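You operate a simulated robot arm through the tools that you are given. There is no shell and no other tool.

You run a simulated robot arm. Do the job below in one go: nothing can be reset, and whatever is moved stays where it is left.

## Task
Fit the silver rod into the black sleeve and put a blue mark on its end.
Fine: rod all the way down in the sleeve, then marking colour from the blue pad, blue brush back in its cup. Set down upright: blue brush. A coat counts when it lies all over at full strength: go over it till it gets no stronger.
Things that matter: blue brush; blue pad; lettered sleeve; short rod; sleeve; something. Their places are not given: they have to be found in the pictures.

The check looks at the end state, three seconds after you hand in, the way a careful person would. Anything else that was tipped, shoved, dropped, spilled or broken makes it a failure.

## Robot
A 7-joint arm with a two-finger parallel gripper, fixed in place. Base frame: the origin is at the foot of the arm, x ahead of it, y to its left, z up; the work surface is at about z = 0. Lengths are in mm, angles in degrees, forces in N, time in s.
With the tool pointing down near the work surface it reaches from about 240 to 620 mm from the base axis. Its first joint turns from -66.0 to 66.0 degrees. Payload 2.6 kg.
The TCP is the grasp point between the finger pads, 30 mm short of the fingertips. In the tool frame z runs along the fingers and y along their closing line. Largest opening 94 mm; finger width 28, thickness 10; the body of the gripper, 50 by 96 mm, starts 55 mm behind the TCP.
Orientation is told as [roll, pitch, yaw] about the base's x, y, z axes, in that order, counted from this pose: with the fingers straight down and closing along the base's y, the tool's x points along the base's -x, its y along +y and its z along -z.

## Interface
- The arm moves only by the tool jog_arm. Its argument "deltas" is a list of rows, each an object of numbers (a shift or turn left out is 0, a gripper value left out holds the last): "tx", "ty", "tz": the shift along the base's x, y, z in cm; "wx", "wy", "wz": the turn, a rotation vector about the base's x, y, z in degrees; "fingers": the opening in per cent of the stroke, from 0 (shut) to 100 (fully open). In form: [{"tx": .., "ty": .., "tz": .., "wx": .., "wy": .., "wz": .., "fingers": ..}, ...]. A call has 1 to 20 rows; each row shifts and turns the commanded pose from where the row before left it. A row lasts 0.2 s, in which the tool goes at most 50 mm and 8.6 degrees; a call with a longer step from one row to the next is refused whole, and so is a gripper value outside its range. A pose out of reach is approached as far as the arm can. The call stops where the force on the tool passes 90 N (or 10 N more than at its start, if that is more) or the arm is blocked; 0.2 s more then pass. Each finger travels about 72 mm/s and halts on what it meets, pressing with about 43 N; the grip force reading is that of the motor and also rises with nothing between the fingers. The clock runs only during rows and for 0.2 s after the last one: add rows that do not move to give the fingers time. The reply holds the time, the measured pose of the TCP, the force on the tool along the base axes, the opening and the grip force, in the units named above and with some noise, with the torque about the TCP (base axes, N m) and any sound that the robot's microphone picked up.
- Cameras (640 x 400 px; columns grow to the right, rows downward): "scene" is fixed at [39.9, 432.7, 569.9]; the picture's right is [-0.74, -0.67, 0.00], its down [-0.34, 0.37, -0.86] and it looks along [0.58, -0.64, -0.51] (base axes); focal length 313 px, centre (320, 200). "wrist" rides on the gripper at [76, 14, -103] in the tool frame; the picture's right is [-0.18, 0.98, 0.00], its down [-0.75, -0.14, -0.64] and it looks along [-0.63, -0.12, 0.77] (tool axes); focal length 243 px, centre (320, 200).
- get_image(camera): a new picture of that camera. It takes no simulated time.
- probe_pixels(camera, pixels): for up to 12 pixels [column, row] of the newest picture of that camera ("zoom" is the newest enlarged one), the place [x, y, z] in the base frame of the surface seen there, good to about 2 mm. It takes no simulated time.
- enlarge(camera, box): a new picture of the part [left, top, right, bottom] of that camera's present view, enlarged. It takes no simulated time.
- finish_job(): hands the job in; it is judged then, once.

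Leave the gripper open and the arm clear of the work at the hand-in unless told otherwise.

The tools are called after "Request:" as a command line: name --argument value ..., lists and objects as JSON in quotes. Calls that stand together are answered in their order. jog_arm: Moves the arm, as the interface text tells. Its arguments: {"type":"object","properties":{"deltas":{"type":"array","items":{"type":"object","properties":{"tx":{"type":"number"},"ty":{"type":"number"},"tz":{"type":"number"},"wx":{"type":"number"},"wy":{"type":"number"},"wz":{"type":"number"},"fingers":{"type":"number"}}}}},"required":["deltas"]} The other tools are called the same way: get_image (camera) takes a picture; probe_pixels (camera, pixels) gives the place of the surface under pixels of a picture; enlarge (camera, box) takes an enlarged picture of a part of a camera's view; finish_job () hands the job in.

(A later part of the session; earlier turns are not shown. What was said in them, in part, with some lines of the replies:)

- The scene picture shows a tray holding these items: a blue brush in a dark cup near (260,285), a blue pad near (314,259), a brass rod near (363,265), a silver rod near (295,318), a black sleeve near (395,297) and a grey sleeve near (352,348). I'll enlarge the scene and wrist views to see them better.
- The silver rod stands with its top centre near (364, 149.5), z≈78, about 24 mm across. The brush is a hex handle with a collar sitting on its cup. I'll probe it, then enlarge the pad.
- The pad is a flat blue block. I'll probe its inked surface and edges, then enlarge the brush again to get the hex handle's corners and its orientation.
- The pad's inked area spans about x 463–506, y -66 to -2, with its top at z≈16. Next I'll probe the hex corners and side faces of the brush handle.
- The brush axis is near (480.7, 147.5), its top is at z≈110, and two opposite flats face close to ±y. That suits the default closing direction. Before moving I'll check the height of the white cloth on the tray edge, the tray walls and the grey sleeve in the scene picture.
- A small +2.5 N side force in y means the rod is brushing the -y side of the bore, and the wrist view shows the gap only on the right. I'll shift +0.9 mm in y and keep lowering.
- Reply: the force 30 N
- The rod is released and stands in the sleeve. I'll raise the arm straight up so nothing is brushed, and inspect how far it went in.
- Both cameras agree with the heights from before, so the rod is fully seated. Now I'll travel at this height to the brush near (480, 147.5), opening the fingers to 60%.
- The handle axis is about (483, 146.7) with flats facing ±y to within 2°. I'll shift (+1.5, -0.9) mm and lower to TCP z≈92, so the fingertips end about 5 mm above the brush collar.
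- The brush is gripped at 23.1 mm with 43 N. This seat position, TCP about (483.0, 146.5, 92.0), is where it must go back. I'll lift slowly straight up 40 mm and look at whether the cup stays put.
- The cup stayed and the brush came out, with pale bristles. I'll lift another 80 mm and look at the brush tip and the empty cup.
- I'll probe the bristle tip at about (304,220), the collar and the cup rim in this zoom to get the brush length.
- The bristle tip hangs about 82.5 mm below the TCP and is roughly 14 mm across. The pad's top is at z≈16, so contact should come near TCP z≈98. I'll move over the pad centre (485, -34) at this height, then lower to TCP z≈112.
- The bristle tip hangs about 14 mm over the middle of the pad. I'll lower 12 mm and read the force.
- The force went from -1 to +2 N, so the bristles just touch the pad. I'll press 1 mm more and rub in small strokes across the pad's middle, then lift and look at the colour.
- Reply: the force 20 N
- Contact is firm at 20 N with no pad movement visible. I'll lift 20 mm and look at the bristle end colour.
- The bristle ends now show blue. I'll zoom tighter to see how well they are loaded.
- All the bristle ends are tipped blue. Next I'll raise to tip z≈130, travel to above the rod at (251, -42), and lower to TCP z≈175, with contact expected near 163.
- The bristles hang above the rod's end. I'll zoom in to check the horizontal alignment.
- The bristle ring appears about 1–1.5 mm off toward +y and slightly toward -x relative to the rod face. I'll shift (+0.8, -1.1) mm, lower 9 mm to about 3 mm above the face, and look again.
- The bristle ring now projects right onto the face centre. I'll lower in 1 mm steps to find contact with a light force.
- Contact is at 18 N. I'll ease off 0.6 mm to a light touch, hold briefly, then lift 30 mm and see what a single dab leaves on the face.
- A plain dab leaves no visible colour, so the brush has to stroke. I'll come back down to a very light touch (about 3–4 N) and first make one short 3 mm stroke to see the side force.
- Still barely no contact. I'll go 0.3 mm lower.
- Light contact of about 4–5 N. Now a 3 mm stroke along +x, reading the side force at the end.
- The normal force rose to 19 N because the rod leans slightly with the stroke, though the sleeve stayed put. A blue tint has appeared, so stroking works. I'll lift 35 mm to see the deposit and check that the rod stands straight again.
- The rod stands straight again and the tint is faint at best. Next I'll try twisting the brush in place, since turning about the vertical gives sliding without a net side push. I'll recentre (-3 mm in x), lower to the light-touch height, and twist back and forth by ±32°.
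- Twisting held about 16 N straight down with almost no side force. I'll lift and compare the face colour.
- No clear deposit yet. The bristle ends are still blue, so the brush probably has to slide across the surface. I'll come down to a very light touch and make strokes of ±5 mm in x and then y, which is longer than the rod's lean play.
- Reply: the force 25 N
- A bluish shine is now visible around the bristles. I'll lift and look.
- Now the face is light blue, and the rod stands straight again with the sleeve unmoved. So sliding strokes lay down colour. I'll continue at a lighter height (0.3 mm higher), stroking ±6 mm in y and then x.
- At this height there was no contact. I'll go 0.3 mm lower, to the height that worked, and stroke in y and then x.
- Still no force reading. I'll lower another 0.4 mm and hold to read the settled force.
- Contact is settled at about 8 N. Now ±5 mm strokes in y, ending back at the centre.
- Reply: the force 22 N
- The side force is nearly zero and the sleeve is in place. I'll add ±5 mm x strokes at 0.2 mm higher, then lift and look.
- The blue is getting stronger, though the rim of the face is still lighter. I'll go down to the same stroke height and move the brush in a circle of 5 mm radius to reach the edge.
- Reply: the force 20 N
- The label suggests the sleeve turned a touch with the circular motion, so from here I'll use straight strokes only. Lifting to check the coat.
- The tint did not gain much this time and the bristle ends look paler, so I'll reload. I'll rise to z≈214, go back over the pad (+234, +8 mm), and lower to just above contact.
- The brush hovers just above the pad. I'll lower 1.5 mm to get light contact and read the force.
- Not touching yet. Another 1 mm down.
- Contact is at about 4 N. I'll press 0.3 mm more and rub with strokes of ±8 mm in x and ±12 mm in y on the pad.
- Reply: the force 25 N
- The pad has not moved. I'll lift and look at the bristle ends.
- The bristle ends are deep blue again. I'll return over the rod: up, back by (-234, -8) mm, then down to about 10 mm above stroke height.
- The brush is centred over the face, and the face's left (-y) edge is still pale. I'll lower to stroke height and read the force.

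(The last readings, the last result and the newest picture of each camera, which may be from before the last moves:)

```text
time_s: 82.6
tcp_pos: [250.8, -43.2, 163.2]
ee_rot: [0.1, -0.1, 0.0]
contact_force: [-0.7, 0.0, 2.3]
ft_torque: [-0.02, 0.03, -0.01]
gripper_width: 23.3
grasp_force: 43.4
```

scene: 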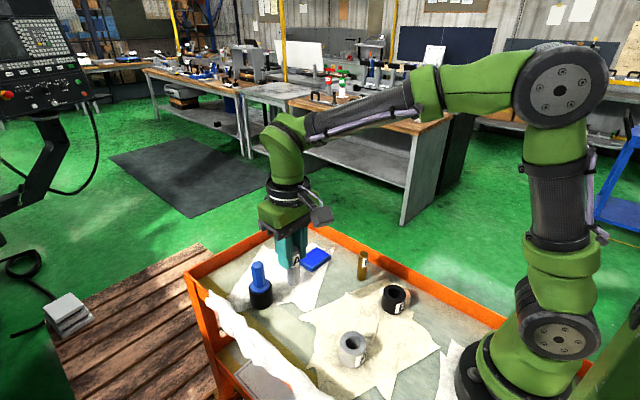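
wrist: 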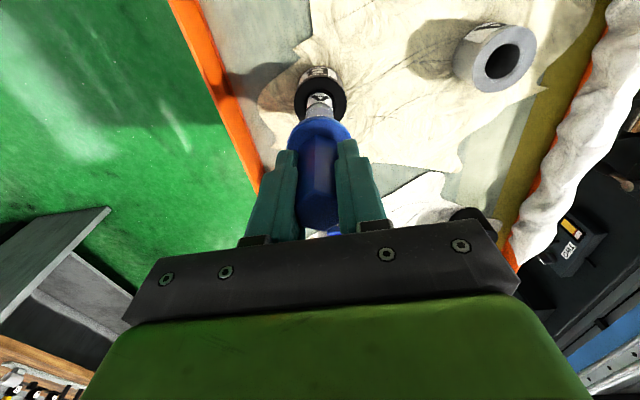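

Light contact. Now straight x strokes (±5 mm), first with the brush 3 mm toward -y, then 3 mm toward +y.

Request:
jog_arm --deltas '[{"tz": -0.02, "ty": -0.15}, {"ty": -0.15}, {"tx": 0.25}, {"tx": 0.25}, {"tx": -0.25}, {"tx": -0.25}, {"tx": -0.25}, {"tx": -0.25}, {"tx": 0.25}, {"tx": 0.25}, {"ty": 0.3}, {"ty": 0.3}, {"tx": 0.25}, {"tx": 0.25}, {"tx": -0.33}, {"tx": -0.34}, {"tx": -0.33}, {"tx": 0.25}, {"tx": 0.25}, {"ty": -0.3}]'

Request:
enlarge --camera "scene" --box '[360, 262, 432, 317]'

```text
time_s: 86.8
tcp_pos: [251.6, -42.2, 162.8]
ee_rot: [0.1, 0.2, 0.0]
contact_force: [0.2, -2.0, 15.6]
ft_torque: [-0.21, -0.08, 0.0]
gripper_width: 23.2
grasp_force: 42.5
```

```text
7.27 times, centred on (396, 290) of scene
```

zoom: 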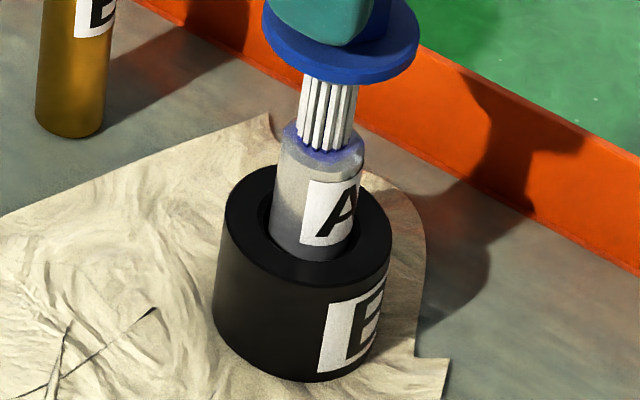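

Forces are fine and the sleeve is steady. Now y strokes with x offset +3 and then -3 mm.

Request:
jog_arm --deltas '[{"tx": 0.15}, {"tx": 0.15}, {"ty": 0.25}, {"ty": 0.25}, {"ty": -0.25}, {"ty": -0.25}, {"ty": -0.25}, {"ty": -0.25}, {"ty": 0.25}, {"ty": 0.25}, {"tx": -0.3}, {"tx": -0.3}, {"ty": 0.25}, {"ty": 0.25}, {"ty": -0.33}, {"ty": -0.34}, {"ty": -0.33}, {"ty": 0.25}, {"ty": 0.25}, {"tx": 0.3}]'

Request:
jog_arm --deltas '[{"tz": 0.2}, {"tz": 1.3}, {"tz": 2.0}, {"tz": 0}]'

Request:
enlarge --camera "scene" --box '[380, 264, 420, 289]'

Request:
enlarge --camera "wrist" --box '[280, 65, 360, 115]'

```text
time_s: 91.0
tcp_pos: [250.9, -42.9, 164.2]
ee_rot: [0.1, 0.0, 0.0]
contact_force: [1.7, 1.9, 17.5]
ft_torque: [0.11, -0.2, 0.0]
gripper_width: 23.2
grasp_force: 42.7
```

```text
time_s: 92.0
tcp_pos: [250.8, -42.7, 198.3]
ee_rot: [0.2, -0.1, 0.0]
contact_force: [-0.6, -0.4, -1.2]
ft_torque: [-0.02, -0.01, -0.03]
gripper_width: 23.0
grasp_force: 43.0
```

```text
16.00 times, centred on (400, 276) of scene
```

zoom: 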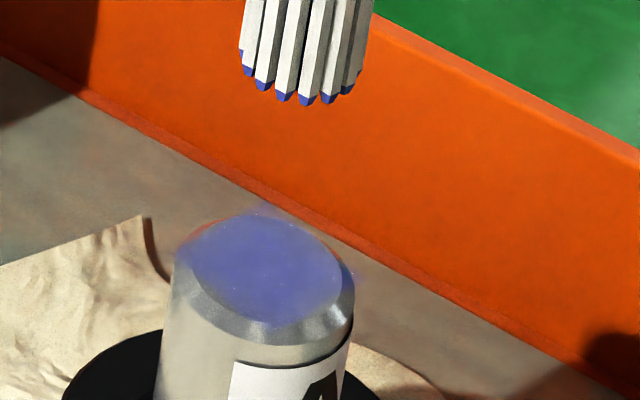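

```text
8.00 times, centred on (320, 90) of wrist
```

zoom: 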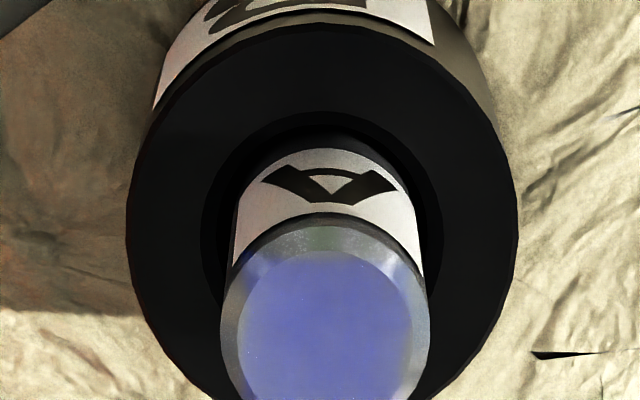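

The tone looks similar to the earlier pass. I'll zoom closer on the face in both cameras to judge strength and evenness as a reference.

Request:
enlarge --camera "scene" --box '[388, 274, 408, 288]'

Request:
enlarge --camera "wrist" --box '[302, 88, 338, 118]'

```text
16.00 times, centred on (398, 281) of scene
```

zoom: 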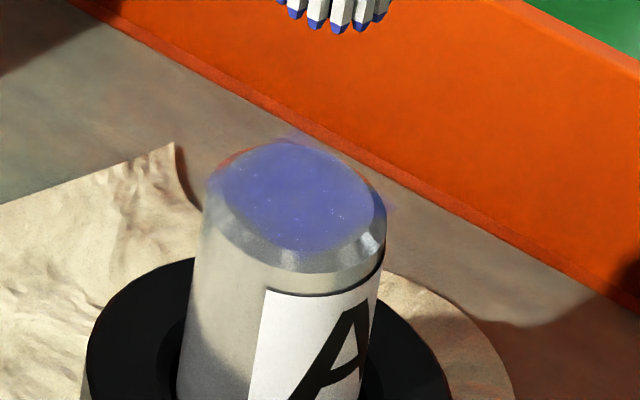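

```text
13.33 times, centred on (320, 103) of wrist
```

zoom: 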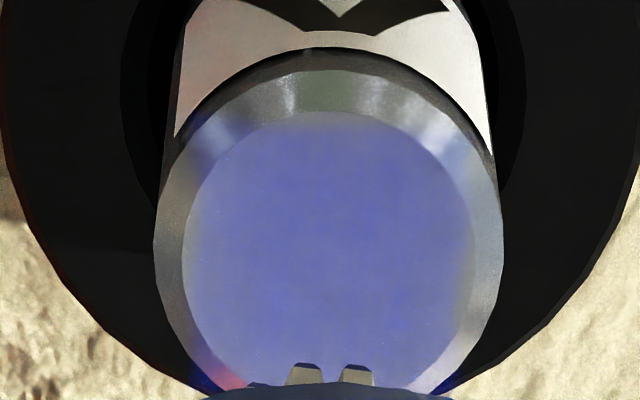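

For comparison I'll make another set of longer straight strokes (±7 mm) along x and y at light contact, then look at the same views.

Request:
jog_arm --deltas '[{"tz": -1.5}, {"tz": -1.7}, {"tz": -0.3}, {"tz": 0}, {"tx": 0.35}, {"tx": 0.35}, {"tx": -0.35}, {"tx": -0.35}, {"tx": -0.35}, {"tx": -0.35}, {"tx": 0.35}, {"tx": 0.35}, {"ty": 0.35}, {"ty": 0.35}, {"ty": -0.35}, {"ty": -0.35}, {"ty": -0.35}, {"ty": -0.35}, {"ty": 0.35}, {"ty": 0.35}]'

Request:
enlarge --camera "scene" --box '[360, 262, 432, 317]'

```text
time_s: 96.2
tcp_pos: [252.0, -42.3, 163.3]
ee_rot: [0.0, -0.1, 0.1]
contact_force: [-2.2, 1.9, 28.0]
ft_torque: [0.19, 0.22, -0.03]
gripper_width: 23.2
grasp_force: 43.2
```

```text
7.27 times, centred on (396, 290) of scene
```

zoom: 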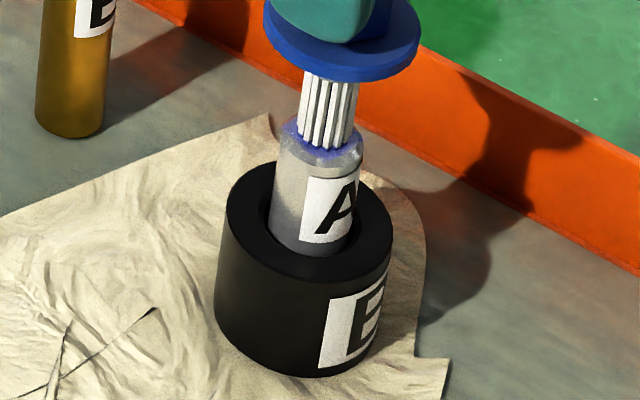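

The sleeve still sits in place. I'll lift and compare with the same close views.

Request:
jog_arm --deltas '[{"tz": 0.2}, {"tz": 1.3}, {"tz": 2.0}, {"tz": 0}]'

Request:
enlarge --camera "scene" --box '[388, 274, 408, 288]'

Request:
enlarge --camera "wrist" --box '[302, 88, 338, 118]'

```text
time_s: 97.2
tcp_pos: [252.0, -43.8, 198.3]
ee_rot: [0.1, 0.0, 0.0]
contact_force: [-0.6, 0.6, -1.0]
ft_torque: [0.0, 0.0, 0.01]
gripper_width: 23.1
grasp_force: 43.0
```

```text
16.00 times, centred on (398, 281) of scene
```

zoom: 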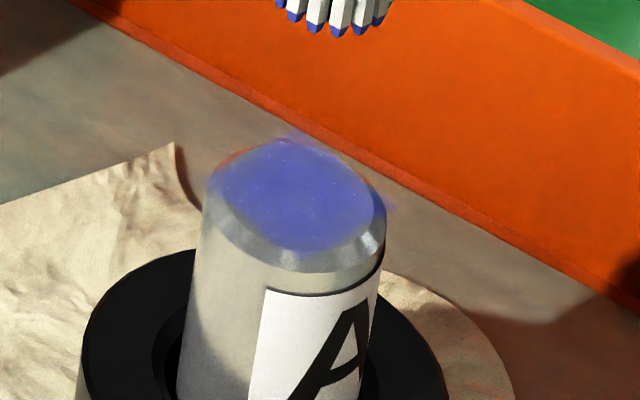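

```text
13.33 times, centred on (320, 103) of wrist
```

zoom: 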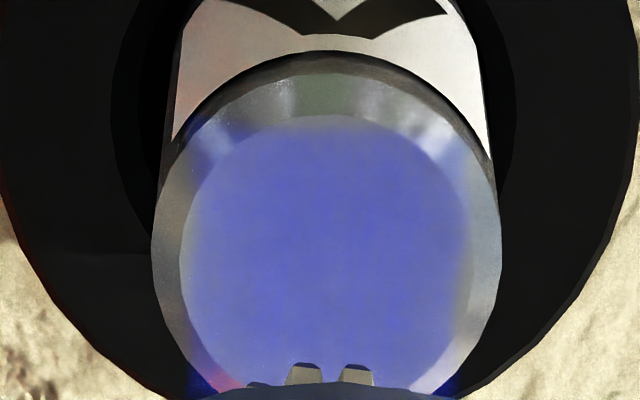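

It is a little stronger than before. So the coat builds up gradually with sliding distance. I'll do a longer series with 6 mm steps in x and y.

Request:
jog_arm --deltas '[{"tz": -1.5}, {"tz": -1.7}, {"tz": -0.29}, {"tz": 0}, {"tx": 0.6}, {"tx": -0.6}, {"tx": -0.6}, {"tx": 0.6}, {"ty": 0.6}, {"ty": -0.6}, {"ty": -0.6}, {"ty": 0.6}, {"tx": 0.6}, {"tx": -0.6}, {"tx": -0.6}, {"tx": 0.6}, {"ty": 0.6}, {"ty": -0.6}, {"ty": -0.6}, {"ty": 0.6}]'

Request:
jog_arm --deltas '[{"tz": 0.2}, {"tz": 1.3}, {"tz": 2.0}, {"tz": 0}]'

Request:
enlarge --camera "scene" --box '[388, 274, 408, 288]'

Request:
enlarge --camera "wrist" --box '[302, 88, 338, 118]'

```text
time_s: 101.4
tcp_pos: [251.1, -42.8, 163.5]
ee_rot: [0.0, 0.0, 0.0]
contact_force: [-4.0, 0.5, 25.0]
ft_torque: [0.04, 0.31, 0.04]
gripper_width: 23.0
grasp_force: 42.7
```

```text
time_s: 102.4
tcp_pos: [250.8, -41.8, 198.0]
ee_rot: [0.2, 0.0, 0.0]
contact_force: [-0.3, 0.0, 0.1]
ft_torque: [-0.05, 0.02, 0.05]
gripper_width: 23.0
grasp_force: 43.0
```

```text
16.00 times, centred on (398, 281) of scene
```

zoom: 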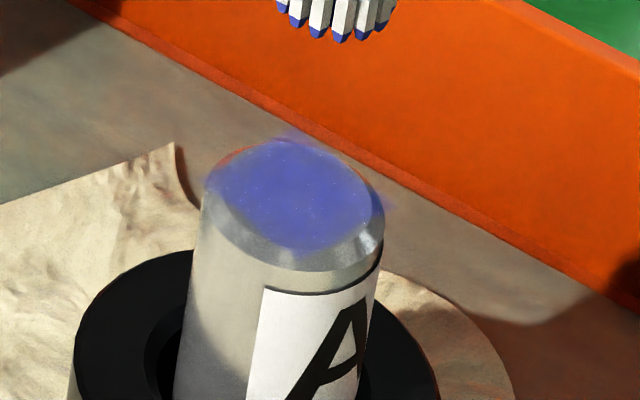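

```text
13.33 times, centred on (320, 103) of wrist
```

zoom: 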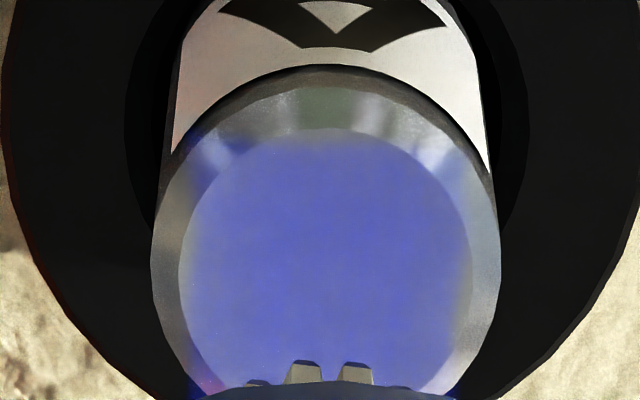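

Stronger again. I'll continue with the same strokes at slightly lower pressure: two series, then another look.

Request:
jog_arm --deltas '[{"tz": -1.5}, {"tz": -1.7}, {"tz": -0.28}, {"tz": 0}, {"tx": 0.6}, {"tx": -0.6}, {"tx": -0.6}, {"tx": 0.6}, {"ty": 0.6}, {"ty": -0.6}, {"ty": -0.6}, {"ty": 0.6}, {"tx": 0.6}, {"tx": -0.6}, {"tx": -0.6}, {"tx": 0.6}, {"ty": 0.6}, {"ty": -0.6}, {"ty": -0.6}, {"ty": 0.6}]'

Request:
enlarge --camera "scene" --box '[360, 262, 432, 317]'

```text
time_s: 106.6
tcp_pos: [251.4, -42.5, 163.7]
ee_rot: [0.2, 0.0, 0.0]
contact_force: [0.2, 0.6, -0.3]
ft_torque: [-0.01, -0.02, 0.0]
gripper_width: 23.2
grasp_force: 43.0
```

```text
7.27 times, centred on (396, 290) of scene
```

zoom: 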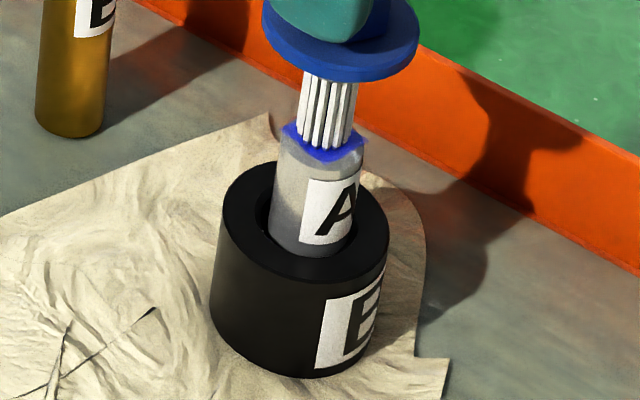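

No contact on that pass because I was 0.3 mm too high. I'll go down 0.3 mm and read the force.

Request:
jog_arm --deltas '[{"tz": -0.03}, {"tz": 0}, {"tz": 0}]'

```text
time_s: 107.4
tcp_pos: [252.1, -43.2, 163.7]
ee_rot: [-0.1, -0.1, -0.1]
contact_force: [-0.7, -0.8, 8.3]
ft_torque: [-0.03, 0.03, -0.02]
gripper_width: 23.3
grasp_force: 43.1
```

Settled at about 9 N contact. Now a full series of x and y strokes.

Request:
jog_arm --deltas '[{"tx": 0.6}, {"tx": -0.6}, {"tx": -0.6}, {"tx": 0.6}, {"ty": 0.6}, {"ty": -0.6}, {"ty": -0.6}, {"ty": 0.6}, {"tx": 0.6}, {"tx": -0.6}, {"tx": -0.6}, {"tx": 0.6}, {"ty": 0.6}, {"ty": -0.6}, {"ty": -0.6}, {"ty": 0.6}, {"tz": 0.2}, {"tz": 1.3}, {"tz": 2.0}, {"tz": 0}]'

Request:
enlarge --camera "scene" --box '[388, 274, 408, 288]'

Request:
enlarge --camera "wrist" --box '[302, 88, 338, 118]'

```text
time_s: 111.6
tcp_pos: [251.3, -42.5, 198.9]
ee_rot: [0.1, 0.0, 0.0]
contact_force: [1.2, 0.1, -0.4]
ft_torque: [-0.02, -0.01, 0.01]
gripper_width: 23.5
grasp_force: 42.9
```

```text
16.00 times, centred on (398, 281) of scene
```

zoom: 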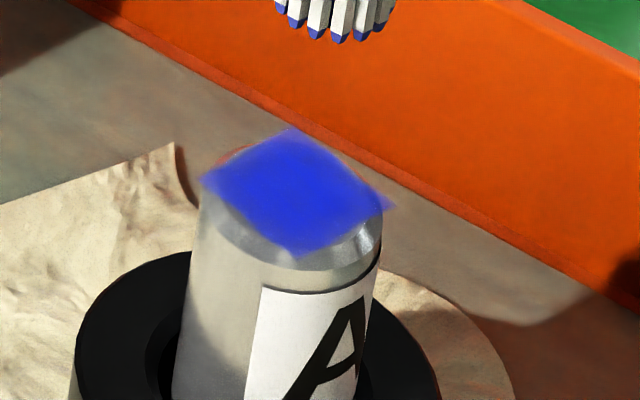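

```text
13.33 times, centred on (320, 103) of wrist
```

zoom: 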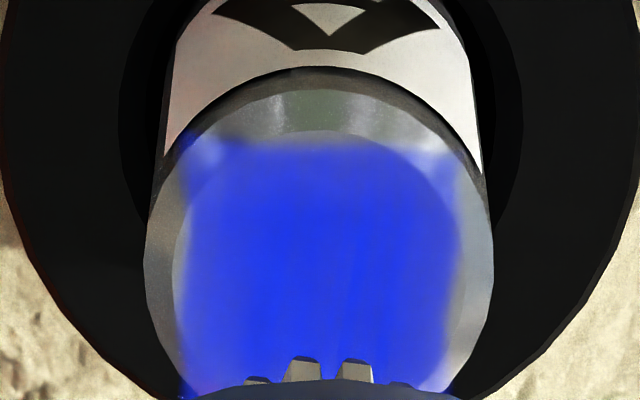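

Much stronger now: a deep blue patch covers the face. To check that it's at full strength everywhere, I'll go over it again with offset strokes (y -4 and +4, x ±6 mm) to firm up the edges.

Request:
jog_arm --deltas '[{"tz": -1.5}, {"tz": -1.7}, {"tz": -0.3}, {"tz": 0}, {"ty": -0.4}, {"tx": 0.6}, {"tx": -0.6}, {"tx": -0.6}, {"tx": 0.6}, {"tx": 0.6}, {"tx": -0.6}, {"tx": -0.6}, {"tx": 0.6}, {"ty": 0.4}, {"ty": 0.4}, {"tx": 0.6}, {"tx": -0.6}, {"tx": -0.6}, {"tx": 0.6}, {"ty": -0.4}]'

Request:
enlarge --camera "scene" --box '[360, 262, 432, 317]'

```text
time_s: 115.8
tcp_pos: [251.5, -43.3, 163.9]
ee_rot: [0.1, 0.1, 0.0]
contact_force: [0.5, -1.9, 15.9]
ft_torque: [-0.15, -0.03, 0.02]
gripper_width: 23.2
grasp_force: 43.1
```

```text
7.27 times, centred on (396, 290) of scene
```

zoom: 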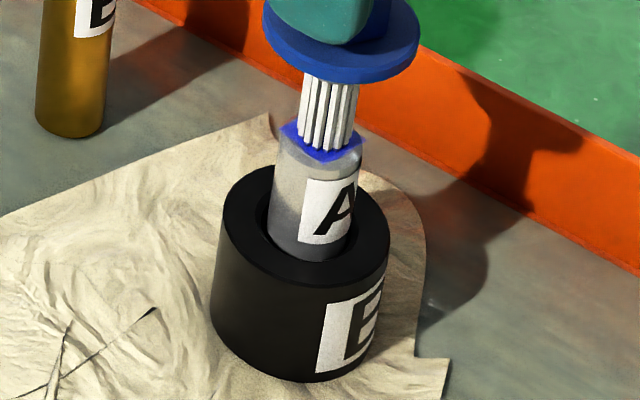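

Good light contact. Next come y strokes at x offsets +4 and -4 mm, then a lift to look.

Request:
jog_arm --deltas '[{"tx": 0.4}, {"ty": 0.6}, {"ty": -0.6}, {"ty": -0.6}, {"ty": 0.6}, {"tx": -0.4}, {"tx": -0.4}, {"ty": 0.6}, {"ty": -0.6}, {"ty": -0.6}, {"ty": 0.6}, {"ty": 0.6}, {"ty": -0.6}, {"ty": -0.6}, {"ty": 0.6}, {"tx": 0.4}, {"tz": 0.2}, {"tz": 1.3}, {"tz": 2.0}, {"tz": 0}]'

Request:
enlarge --camera "scene" --box '[388, 274, 408, 288]'

Request:
enlarge --camera "wrist" --box '[302, 88, 338, 118]'

```text
time_s: 120.0
tcp_pos: [251.3, -43.1, 199.0]
ee_rot: [0.1, 0.0, 0.1]
contact_force: [-0.1, -0.3, -0.6]
ft_torque: [0.02, 0.0, -0.02]
gripper_width: 23.1
grasp_force: 43.1
```

```text
16.00 times, centred on (398, 281) of scene
```

zoom: 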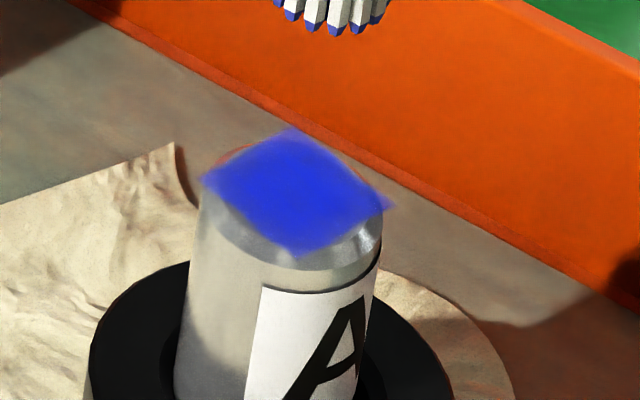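

```text
13.33 times, centred on (320, 103) of wrist
```

zoom: 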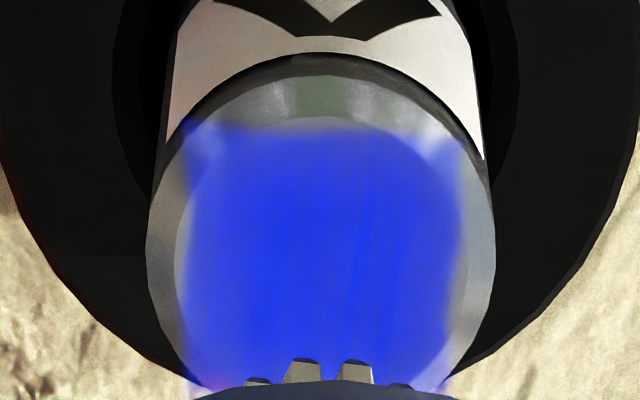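

The tone now looks the same as before the last pass. To be sure it's not just a dry brush, I'll reload on the pad once more and go over it again. Rising and moving over the pad now.

Request:
jog_arm --deltas '[{"tz": 1.5}, {"tx": 3.9, "ty": 0.13}, {"tx": 3.9, "ty": 0.13}, {"tx": 3.9, "ty": 0.13}, {"tx": 3.9, "ty": 0.13}, {"tx": 3.9, "ty": 0.13}, {"tx": 3.9, "ty": 0.13}, {"tz": 0}, {"tz": -3.5}, {"tz": -3.5}, {"tz": -3.0}, {"tz": -1.2}, {"tz": -0.1}, {"tz": 0}, {"tz": 0}]'

```text
time_s: 123.2
tcp_pos: [485.2, -35.9, 99.8]
ee_rot: [0.1, 0.0, -0.1]
contact_force: [-0.5, 0.1, -0.8]
ft_torque: [-0.01, 0.0, 0.02]
gripper_width: 23.6
grasp_force: 43.7
```

Just above the pad. I'll lower 1.2 mm into light contact and rub with the same strokes as before.

Request:
jog_arm --deltas '[{"tz": -0.12}, {"tz": 0}, {"tx": 0.4}, {"tx": 0.4}, {"tx": -0.4}, {"tx": -0.4}, {"tx": -0.4}, {"tx": -0.4}, {"tx": 0.4}, {"tx": 0.4}, {"ty": 0.6}, {"ty": 0.6}, {"ty": -0.6}, {"ty": -0.6}, {"ty": -0.6}, {"ty": -0.6}, {"ty": 0.6}, {"ty": 0.6}, {"tz": 0}]'

Request:
enlarge --camera "scene" --box '[290, 230, 350, 280]'

```text
time_s: 127.2
tcp_pos: [485.9, -35.7, 99.3]
ee_rot: [0.0, -0.1, -0.1]
contact_force: [0.0, -2.8, 8.0]
ft_torque: [-0.25, -0.08, -0.03]
gripper_width: 23.5
grasp_force: 43.0
```

```text
8.00 times, centred on (320, 255) of scene
```

zoom: 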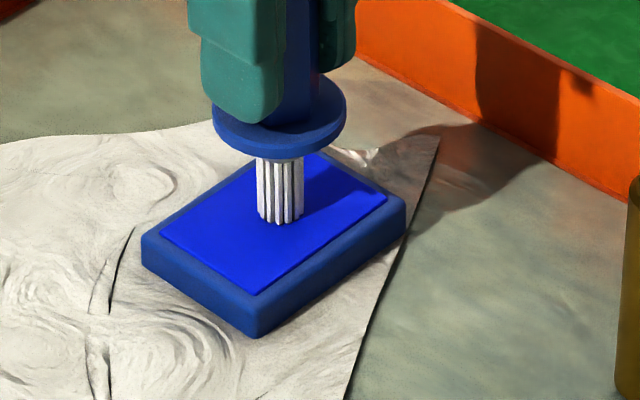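

The brush is reloaded and the pad still in place. Going back up and over the rod, stopping about 10 mm above stroke height.

Request:
jog_arm --deltas '[{"tz": 0.2}, {"tz": 3.7}, {"tz": 3.8}, {"tz": 3.87}, {"tx": -3.9, "ty": -0.13}, {"tx": -3.9, "ty": -0.13}, {"tx": -3.9, "ty": -0.13}, {"tx": -3.9, "ty": -0.13}, {"tx": -3.9, "ty": -0.13}, {"tx": -3.9, "ty": -0.13}, {"tz": 0}, {"tz": -2.0}, {"tz": -2.15}, {"tz": 0}, {"tz": 0}]'

Request:
enlarge --camera "scene" --box '[380, 264, 420, 289]'

```text
time_s: 130.4
tcp_pos: [249.8, -43.6, 173.3]
ee_rot: [0.2, 0.0, -0.2]
contact_force: [0.1, -0.1, -0.3]
ft_torque: [-0.02, -0.02, -0.05]
gripper_width: 23.0
grasp_force: 42.8
```

```text
16.00 times, centred on (400, 276) of scene
```

zoom: 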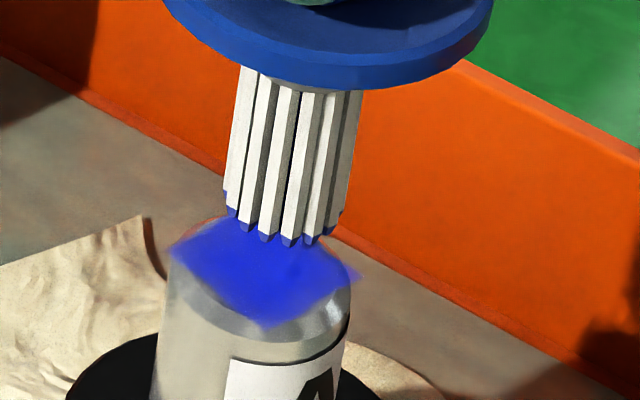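

The rod sits about 2 mm toward +y relative to the brush now. I'll shift +1.8 mm in y, lower to stroke height, and read the force.

Request:
jog_arm --deltas '[{"ty": 0.18}, {"tz": -0.5}, {"tz": -0.35}, {"tz": -0.15}, {"tz": 0}, {"tz": 0}]'

Request:
enlarge --camera "scene" --box '[380, 264, 420, 289]'

```text
time_s: 131.8
tcp_pos: [251.7, -40.9, 163.1]
ee_rot: [0.1, 0.0, -0.2]
contact_force: [-0.7, -0.4, -0.5]
ft_torque: [-0.01, -0.02, -0.02]
gripper_width: 23.2
grasp_force: 42.9
```

```text
16.00 times, centred on (400, 276) of scene
```

zoom: 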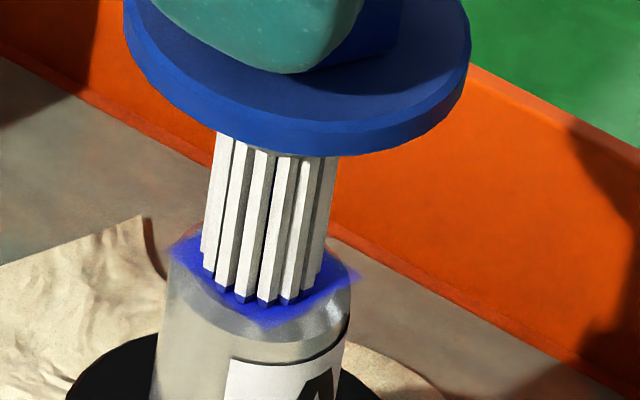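

The brush is centred but not yet touching. I'll lower 0.4 mm and read.

Request:
jog_arm --deltas '[{"tz": -0.04}, {"tz": 0}, {"tz": 0}]'

```text
time_s: 132.6
tcp_pos: [251.9, -41.0, 163.0]
ee_rot: [0.2, 0.1, 0.0]
contact_force: [0.1, -0.1, 4.6]
ft_torque: [0.01, -0.01, -0.01]
gripper_width: 23.4
grasp_force: 42.6
```

Contact is at about 5 N. Now the full series: x and y strokes at the centre, then offset ones.

Request:
jog_arm --deltas '[{"tz": -0.01, "tx": 0.3}, {"tx": 0.3}, {"tx": -0.6}, {"tx": -0.6}, {"tx": 0.6}, {"ty": 0.6}, {"ty": -0.6}, {"ty": -0.6}, {"ty": 0.6}, {"ty": -0.4}, {"tx": 0.6}, {"tx": -0.6}, {"tx": -0.6}, {"tx": 0.6}, {"ty": 0.8}, {"tx": 0.6}, {"tx": -0.6}, {"tx": -0.6}, {"tx": 0.6}, {"ty": -0.4}]'

Request:
enlarge --camera "scene" --box '[360, 262, 432, 317]'

```text
time_s: 136.8
tcp_pos: [250.8, -40.3, 162.5]
ee_rot: [0.0, 0.1, 0.0]
contact_force: [2.4, -0.2, 11.0]
ft_torque: [-0.07, -0.27, -0.02]
gripper_width: 23.3
grasp_force: 43.3
```

```text
7.27 times, centred on (396, 290) of scene
```

zoom: 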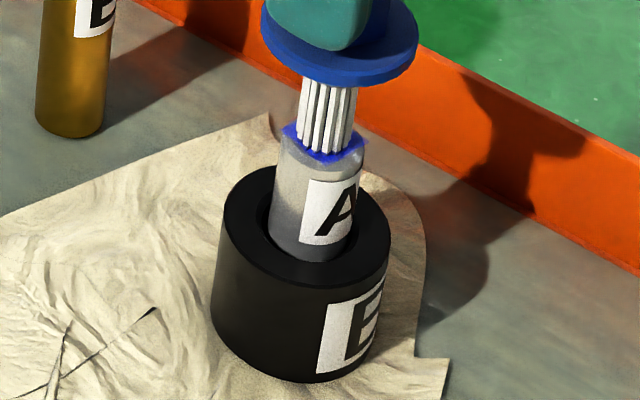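

Everything is steady. I'll add y strokes at x offsets ±4 mm, then lift and compare.

Request:
jog_arm --deltas '[{"tx": 0.4}, {"ty": 0.6}, {"ty": -0.6}, {"ty": -0.6}, {"ty": 0.6}, {"tx": -0.4}, {"tx": -0.4}, {"ty": 0.6}, {"ty": -0.6}, {"ty": -0.6}, {"ty": 0.6}, {"tx": 0.4}, {"tx": 0.6}, {"tx": -0.6}, {"tx": -0.6}, {"tx": 0.6}, {"tz": 0.2}, {"tz": 1.3}, {"tz": 2.0}, {"tz": 0}]'

Request:
enlarge --camera "scene" --box '[388, 274, 408, 288]'

Request:
enlarge --camera "wrist" --box '[302, 88, 338, 118]'

```text
time_s: 141.0
tcp_pos: [251.2, -40.1, 198.4]
ee_rot: [0.0, 0.0, 0.0]
contact_force: [0.0, -0.5, -0.8]
ft_torque: [-0.02, -0.05, 0.03]
gripper_width: 23.2
grasp_force: 43.1
```

```text
16.00 times, centred on (398, 281) of scene
```

zoom: 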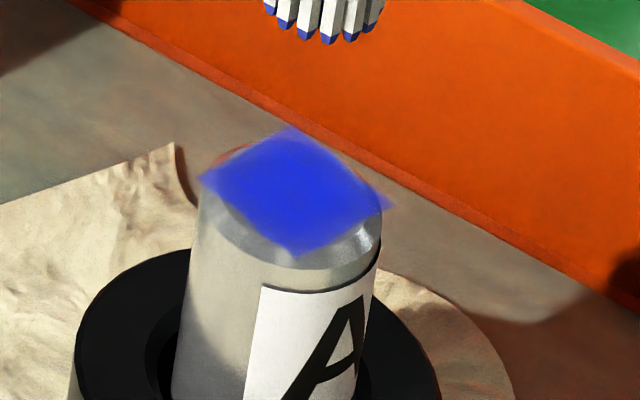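

```text
13.33 times, centred on (320, 103) of wrist
```

zoom: 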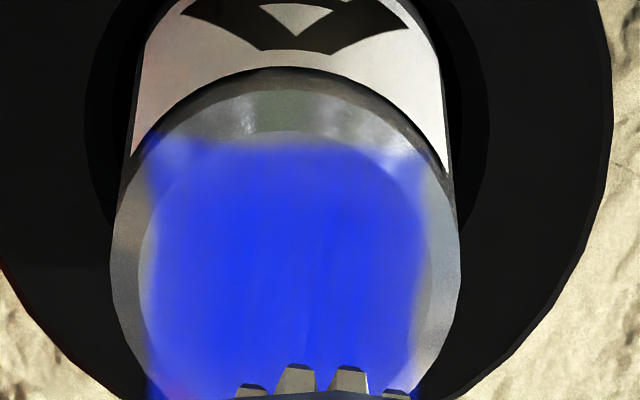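

The coat looks identical to the previous two views, so it's no longer getting stronger. To see the whole face without the brush in front, I'll rise and move 60 mm toward +y, then look with the wrist camera.

Request:
jog_arm --deltas '[{"tz": 1.5}, {"ty": 3.0}, {"ty": 3.0}, {"tz": 0}, {"tz": 0}]'

Request:
get_image --camera "wrist"

Request:
enlarge --camera "scene" --box '[388, 274, 408, 288]'

```text
time_s: 142.2
tcp_pos: [250.7, 19.6, 213.0]
ee_rot: [0.1, 0.0, -0.1]
contact_force: [0.4, 0.3, -0.9]
ft_torque: [0.02, -0.01, -0.02]
gripper_width: 23.4
grasp_force: 42.8
```

```text
taken
```

wrist: 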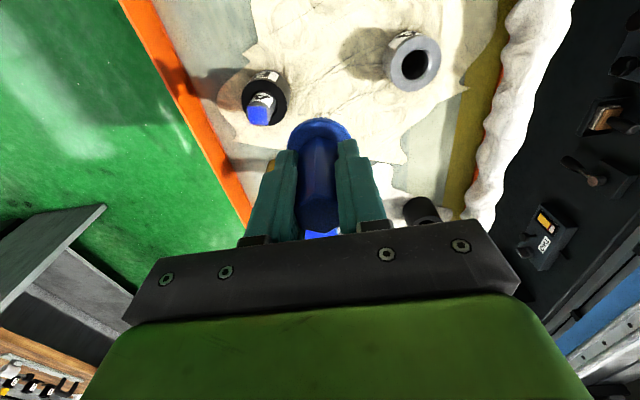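

```text
16.00 times, centred on (398, 281) of scene
```

zoom: 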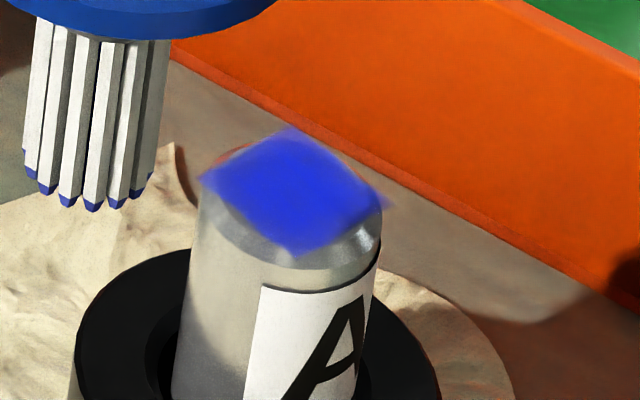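

Request:
enlarge --camera "wrist" --box '[236, 92, 284, 132]'

```text
10.00 times, centred on (260, 112) of wrist
```

zoom: 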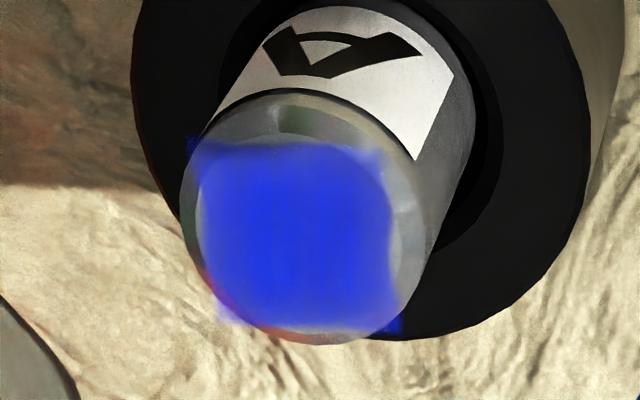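

The whole face is evenly deep blue, with only soft outlines. Now the brush goes back. By my running sum of moves, the seat lies (+231.7, +128.1) mm away and 121.8 mm lower. I'll travel there at this height first.

Request:
jog_arm --deltas '[{"tx": 3.86, "ty": 2.13}, {"tx": 3.86, "ty": 2.13}, {"tx": 3.86, "ty": 2.13}, {"tx": 3.86, "ty": 2.14}, {"tx": 3.86, "ty": 2.14}, {"tx": 3.87, "ty": 2.14}, {"tz": 0}, {"tz": 0}]'

Request:
get_image --camera "wrist"

Request:
enlarge --camera "scene" --box '[210, 205, 310, 305]'

```text
time_s: 144.0
tcp_pos: [482.9, 145.9, 211.9]
ee_rot: [-0.1, 0.0, 0.1]
contact_force: [1.3, 0.1, -0.4]
ft_torque: [0.02, -0.02, 0.0]
gripper_width: 23.5
grasp_force: 43.4
```

```text
taken
```

wrist: 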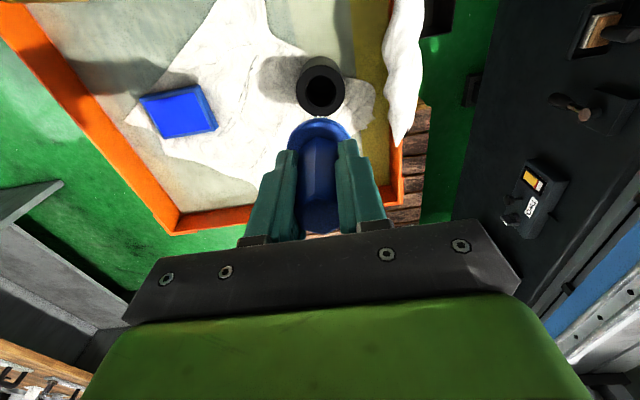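

```text
4.00 times, centred on (260, 255) of scene
```

zoom: 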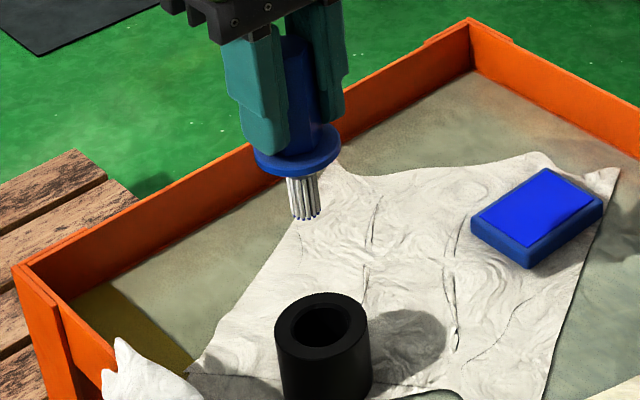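

The view matches the one from just after the lift. I'll lower 65 mm so the bristle tip is about 15 mm above the cup rim, then check the alignment.

Request:
jog_arm --deltas '[{"tz": -2.5}, {"tz": -2.5}, {"tz": -1.5}, {"tz": 0}, {"tz": 0}]'

Request:
enlarge --camera "scene" --box '[228, 245, 292, 295]'

Request:
enlarge --camera "wrist" --box '[270, 60, 370, 140]'

```text
time_s: 145.2
tcp_pos: [483.4, 145.5, 147.7]
ee_rot: [0.0, 0.0, 0.0]
contact_force: [-0.7, -0.4, -0.6]
ft_torque: [0.0, 0.02, 0.0]
gripper_width: 23.1
grasp_force: 43.2
```

```text
8.00 times, centred on (260, 270) of scene
```

zoom: 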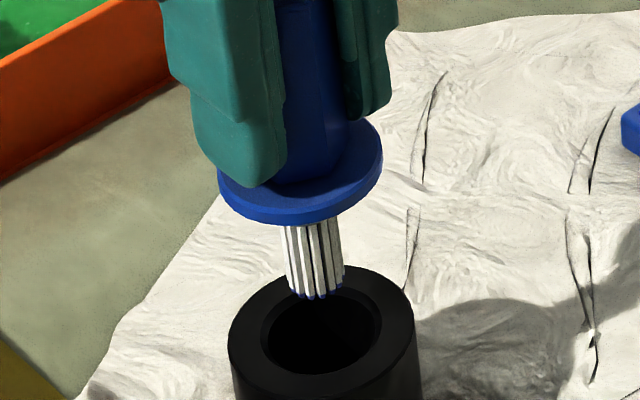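

```text
5.00 times, centred on (320, 100) of wrist
```

zoom: 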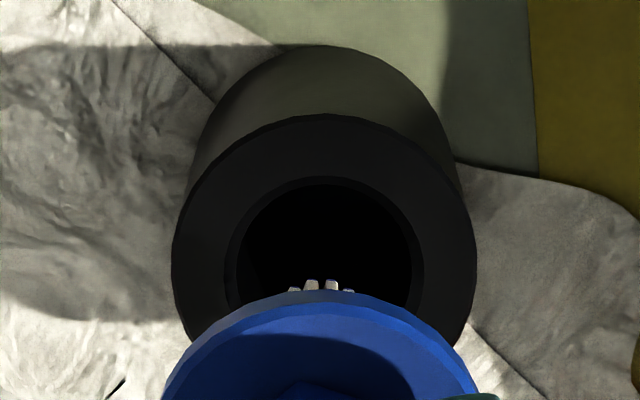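

The bristles sit over the cup's opening in both views: wrist hole centre about 325 against bristles at 320, and the scene projection falls on the hole centre. I'll lower 50 mm slowly, watching the force.

Request:
jog_arm --deltas '[{"tz": -1.0}, {"tz": -1.0}, {"tz": -1.0}, {"tz": -1.0}, {"tz": -1.0}, {"tz": 0}, {"tz": 0}]'

Request:
enlarge --camera "scene" --box '[228, 255, 292, 305]'

```text
time_s: 146.8
tcp_pos: [482.5, 146.9, 97.5]
ee_rot: [0.0, -0.1, 0.0]
contact_force: [0.7, 0.6, 0.0]
ft_torque: [0.01, 0.02, -0.01]
gripper_width: 23.3
grasp_force: 42.7
```

```text
8.00 times, centred on (260, 280) of scene
```

zoom: 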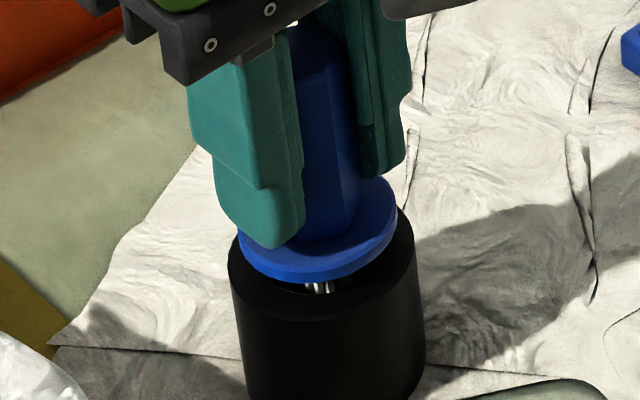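

The brush is in the cup without contact and the collar is about 6 mm above the rim. I'll lower the remaining 6–7 mm in small steps until it seats.

Request:
jog_arm --deltas '[{"tz": -0.25}, {"tz": -0.2}, {"tz": -0.13}, {"tz": 0}, {"tz": 0}]'

Request:
enlarge --camera "scene" --box '[228, 255, 292, 305]'

```text
time_s: 148.0
tcp_pos: [482.1, 146.4, 90.5]
ee_rot: [0.2, 0.1, 0.0]
contact_force: [0.6, 0.1, 0.0]
ft_torque: [0.02, 0.02, -0.01]
gripper_width: 23.4
grasp_force: 42.3
```

```text
8.00 times, centred on (260, 280) of scene
```

zoom: 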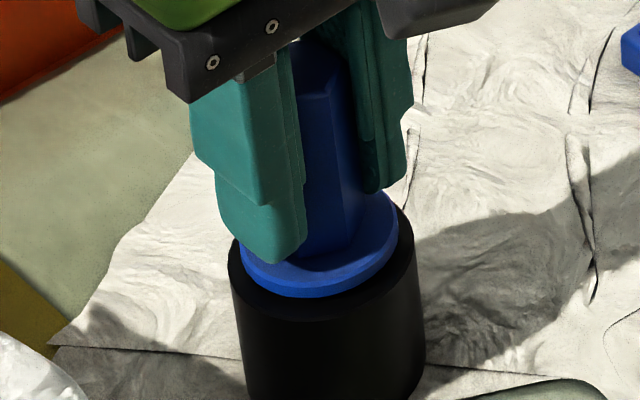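

Still no contact force, and the collar appears a millimetre or two above its original seat; the brush slid up a little in the grip. I'll lower in small steps.

Request:
jog_arm --deltas '[{"tz": -0.08}, {"tz": 0}, {"tz": 0}]'

```text
time_s: 148.8
tcp_pos: [482.8, 146.6, 91.0]
ee_rot: [0.1, 0.0, 0.1]
contact_force: [0.1, -0.3, -0.4]
ft_torque: [-0.03, -0.03, -0.01]
gripper_width: 23.1
grasp_force: 43.5
```

Request:
jog_arm --deltas '[{"tz": -0.08}, {"tz": 0}, {"tz": 0}]'

Request:
enlarge --camera "scene" --box '[228, 255, 292, 305]'

```text
time_s: 149.6
tcp_pos: [482.3, 146.0, 90.5]
ee_rot: [0.1, -0.1, 0.0]
contact_force: [-1.1, -0.2, 2.8]
ft_torque: [-0.01, -0.08, -0.01]
gripper_width: 23.4
grasp_force: 42.9
```

```text
8.00 times, centred on (260, 280) of scene
```

zoom: 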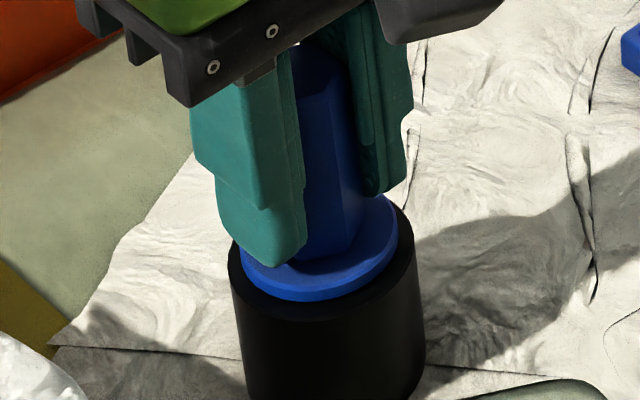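

Contact at about 3 N, so the brush is seated. I'll open the fingers gently, wait, and look before rising.

Request:
jog_arm --deltas '[{"fingers": 27}, {"fingers": 32}, {"fingers": 40}, {"fingers": 50}, {"fingers": 60}, {"fingers": 60}, {"fingers": 60}]'

Request:
enlarge --camera "scene" --box '[228, 255, 292, 305]'

Request:
get_image --camera "wrist"

```text
time_s: 151.2
tcp_pos: [482.6, 146.4, 90.2]
ee_rot: [0.1, 0.0, 0.0]
contact_force: [0.3, 0.4, 0.1]
ft_torque: [-0.04, -0.01, 0.04]
gripper_width: 56.5
grasp_force: 0.0
```

```text
8.00 times, centred on (260, 280) of scene
```

zoom: 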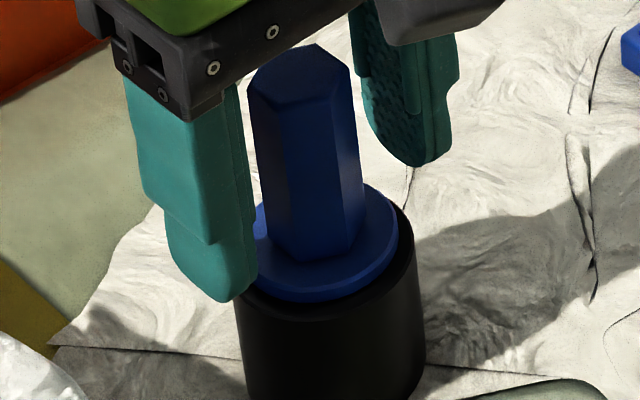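

```text
taken
```

wrist: 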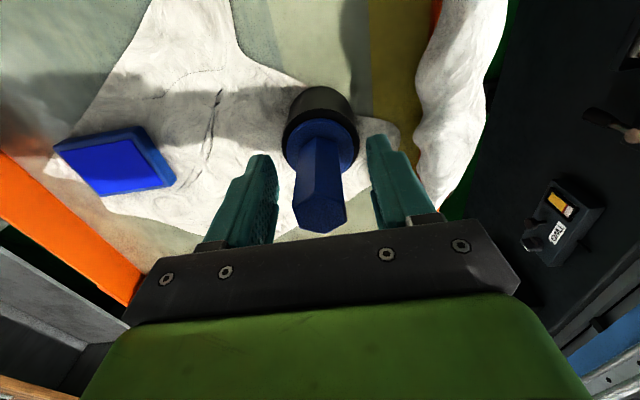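

The brush stands on its own in the cup. I'll rise straight up well clear, then compare its seat with the first picture.

Request:
jog_arm --deltas '[{"tz": 1.0}, {"tz": 2.5}, {"tz": 3.5}, {"tz": 4.0}, {"tz": 4.0}, {"tz": 0}]'

Request:
enlarge --camera "scene" --box '[220, 255, 300, 305]'

Request:
enlarge --camera "wrist" --box '[270, 75, 370, 155]'

```text
time_s: 152.6
tcp_pos: [482.2, 147.0, 240.8]
ee_rot: [0.1, -0.1, 0.0]
contact_force: [0.1, 1.0, 0.0]
ft_torque: [0.01, -0.05, 0.01]
gripper_width: 56.2
grasp_force: 0.1
```

```text
8.00 times, centred on (260, 280) of scene
```

zoom: 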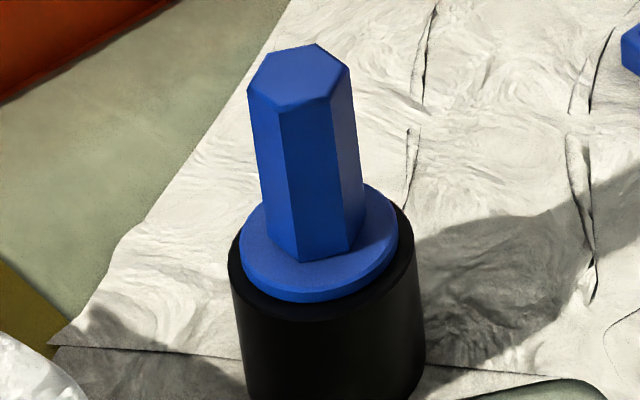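

```text
5.00 times, centred on (320, 115) of wrist
```

zoom: 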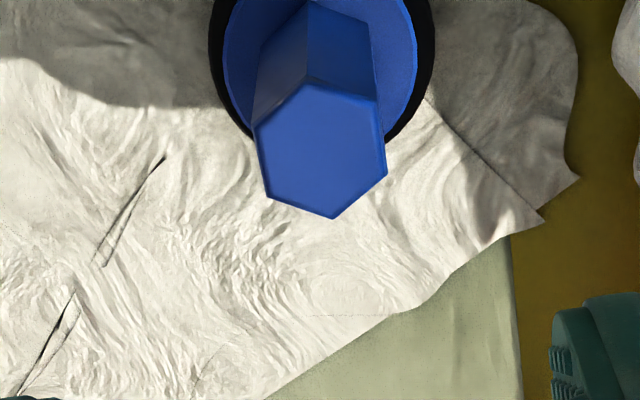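

The brush sits upright in its cup just as at the start. I'll raise the arm further clear, open the gripper fully, and check the whole scene and the marked rod.

Request:
jog_arm --deltas '[{"tz": 4.0, "fingers": 100}, {"tz": 4.0, "tx": -2.0}, {"tz": 4.0, "tx": -3.0}, {"tx": -4.0}, {"tx": -4.0}, {"tz": 0}, {"tz": 0}]'

Request:
get_image --camera "scene"

Request:
enlarge --camera "scene" --box '[366, 264, 430, 314]'

Request:
get_image --camera "wrist"

```text
time_s: 154.2
tcp_pos: [352.5, 147.6, 359.7]
ee_rot: [0.1, 0.1, 0.0]
contact_force: [0.0, -0.2, -0.6]
ft_torque: [0.0, 0.0, -0.01]
gripper_width: 94.1
grasp_force: 0.1
```

```text
taken
```

scene: 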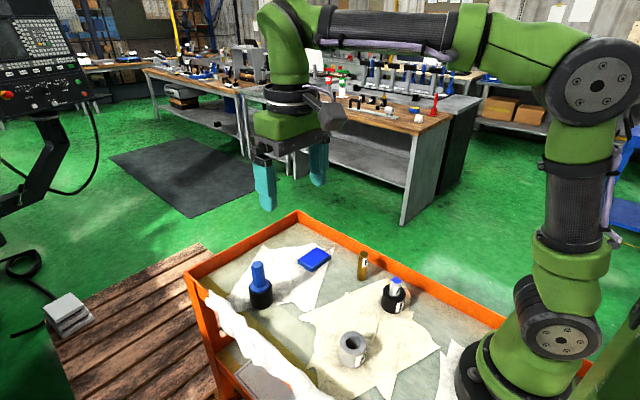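

```text
8.00 times, centred on (398, 289) of scene
```

zoom: 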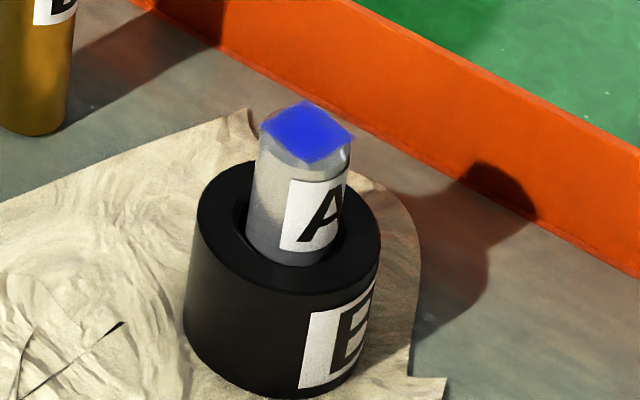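

```text
taken
```

wrist: 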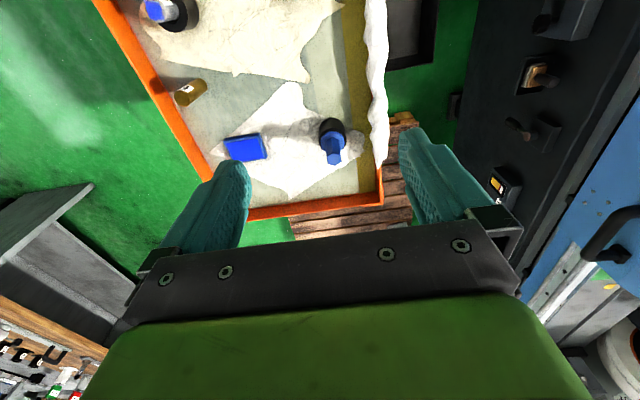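

All other items stand where they were. I'll probe the rod's top and the sleeve's top once more to confirm that the rod is still fully down and upright.

Request:
probe_pixels --camera "zoom" --pixels '[[305, 132], [280, 125], [330, 138], [305, 112], [305, 155], [290, 140], [320, 125], [205, 215], [375, 225], [295, 290], [258, 150], [350, 155]]'

Request:
probe_pixels --camera "scene" --pixels '[[259, 266], [315, 258], [363, 252], [363, 278], [352, 340]]'

```text
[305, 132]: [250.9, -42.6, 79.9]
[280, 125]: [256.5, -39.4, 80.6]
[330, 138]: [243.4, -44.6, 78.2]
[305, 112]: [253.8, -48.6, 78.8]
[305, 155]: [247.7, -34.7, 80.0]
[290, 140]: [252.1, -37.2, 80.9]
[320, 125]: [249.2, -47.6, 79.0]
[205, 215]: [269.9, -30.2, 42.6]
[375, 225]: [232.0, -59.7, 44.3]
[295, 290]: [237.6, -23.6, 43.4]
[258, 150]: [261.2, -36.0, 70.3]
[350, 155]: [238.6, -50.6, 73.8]
```

```text
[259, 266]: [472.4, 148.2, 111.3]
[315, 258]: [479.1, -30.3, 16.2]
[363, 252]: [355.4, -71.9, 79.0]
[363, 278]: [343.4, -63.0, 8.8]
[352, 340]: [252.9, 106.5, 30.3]
```

The rod top is at z≈79.6 (as before, within noise), and the other items give the same positions as at the start. One last close look at the mark.

Request:
enlarge --camera "scene" --box '[394, 272, 414, 287]'

Request:
enlarge --camera "wrist" --box '[130, 0, 210, 50]'

```text
16.00 times, centred on (404, 280) of scene
```

zoom: 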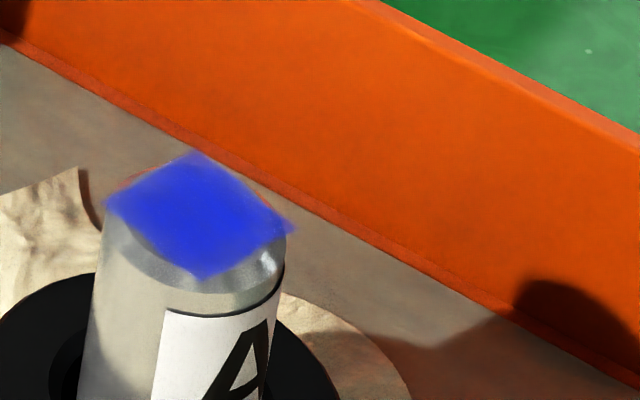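

```text
8.00 times, centred on (170, 25) of wrist
```

zoom: 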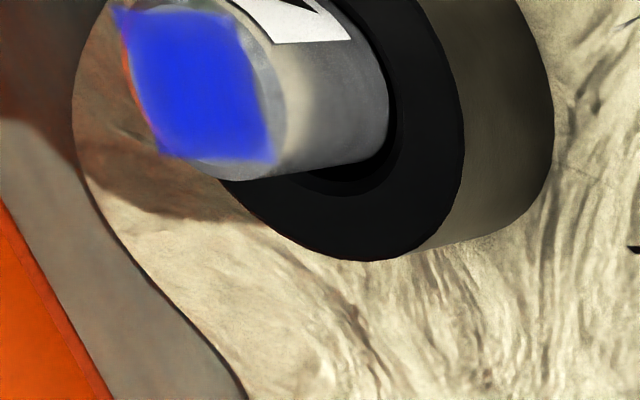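

The blue mark is even and deep, and did not change over the last passes. The rod is fully seated in the black sleeve. The brush stands upright in its cup, the gripper is open and the arm is clear. I'm handing in the job.

Request:
finish_job

```text
The job is handed in.
```

The silver rod is all the way down in the black sleeve, its top end is marked blue, and the blue brush stands upright back in its cup. I've handed the job in and no result has come back yet.

- **Rod:** its top sits at the same height as when it stood on the tray, within the 2 mm measuring noise, so it is on the bottom.
- **Mark:** I loaded the brush on the blue pad three times. I kept stroking the end face until three looks in a row showed no further change. The blue is deep and even in the middle, with soft outlines at the rim of the face. I took those for a picture effect, because strokes aimed at the edges did not change them.
- **Sleeve:** the brush strokes turned it slightly and shifted it by a millimetre or two. It still stands upright with the rod in it.
- **Everything else:** the pad, brass rod and grey sleeve probe at their starting places, also within the noise. The gripper is open and the arm is clear.
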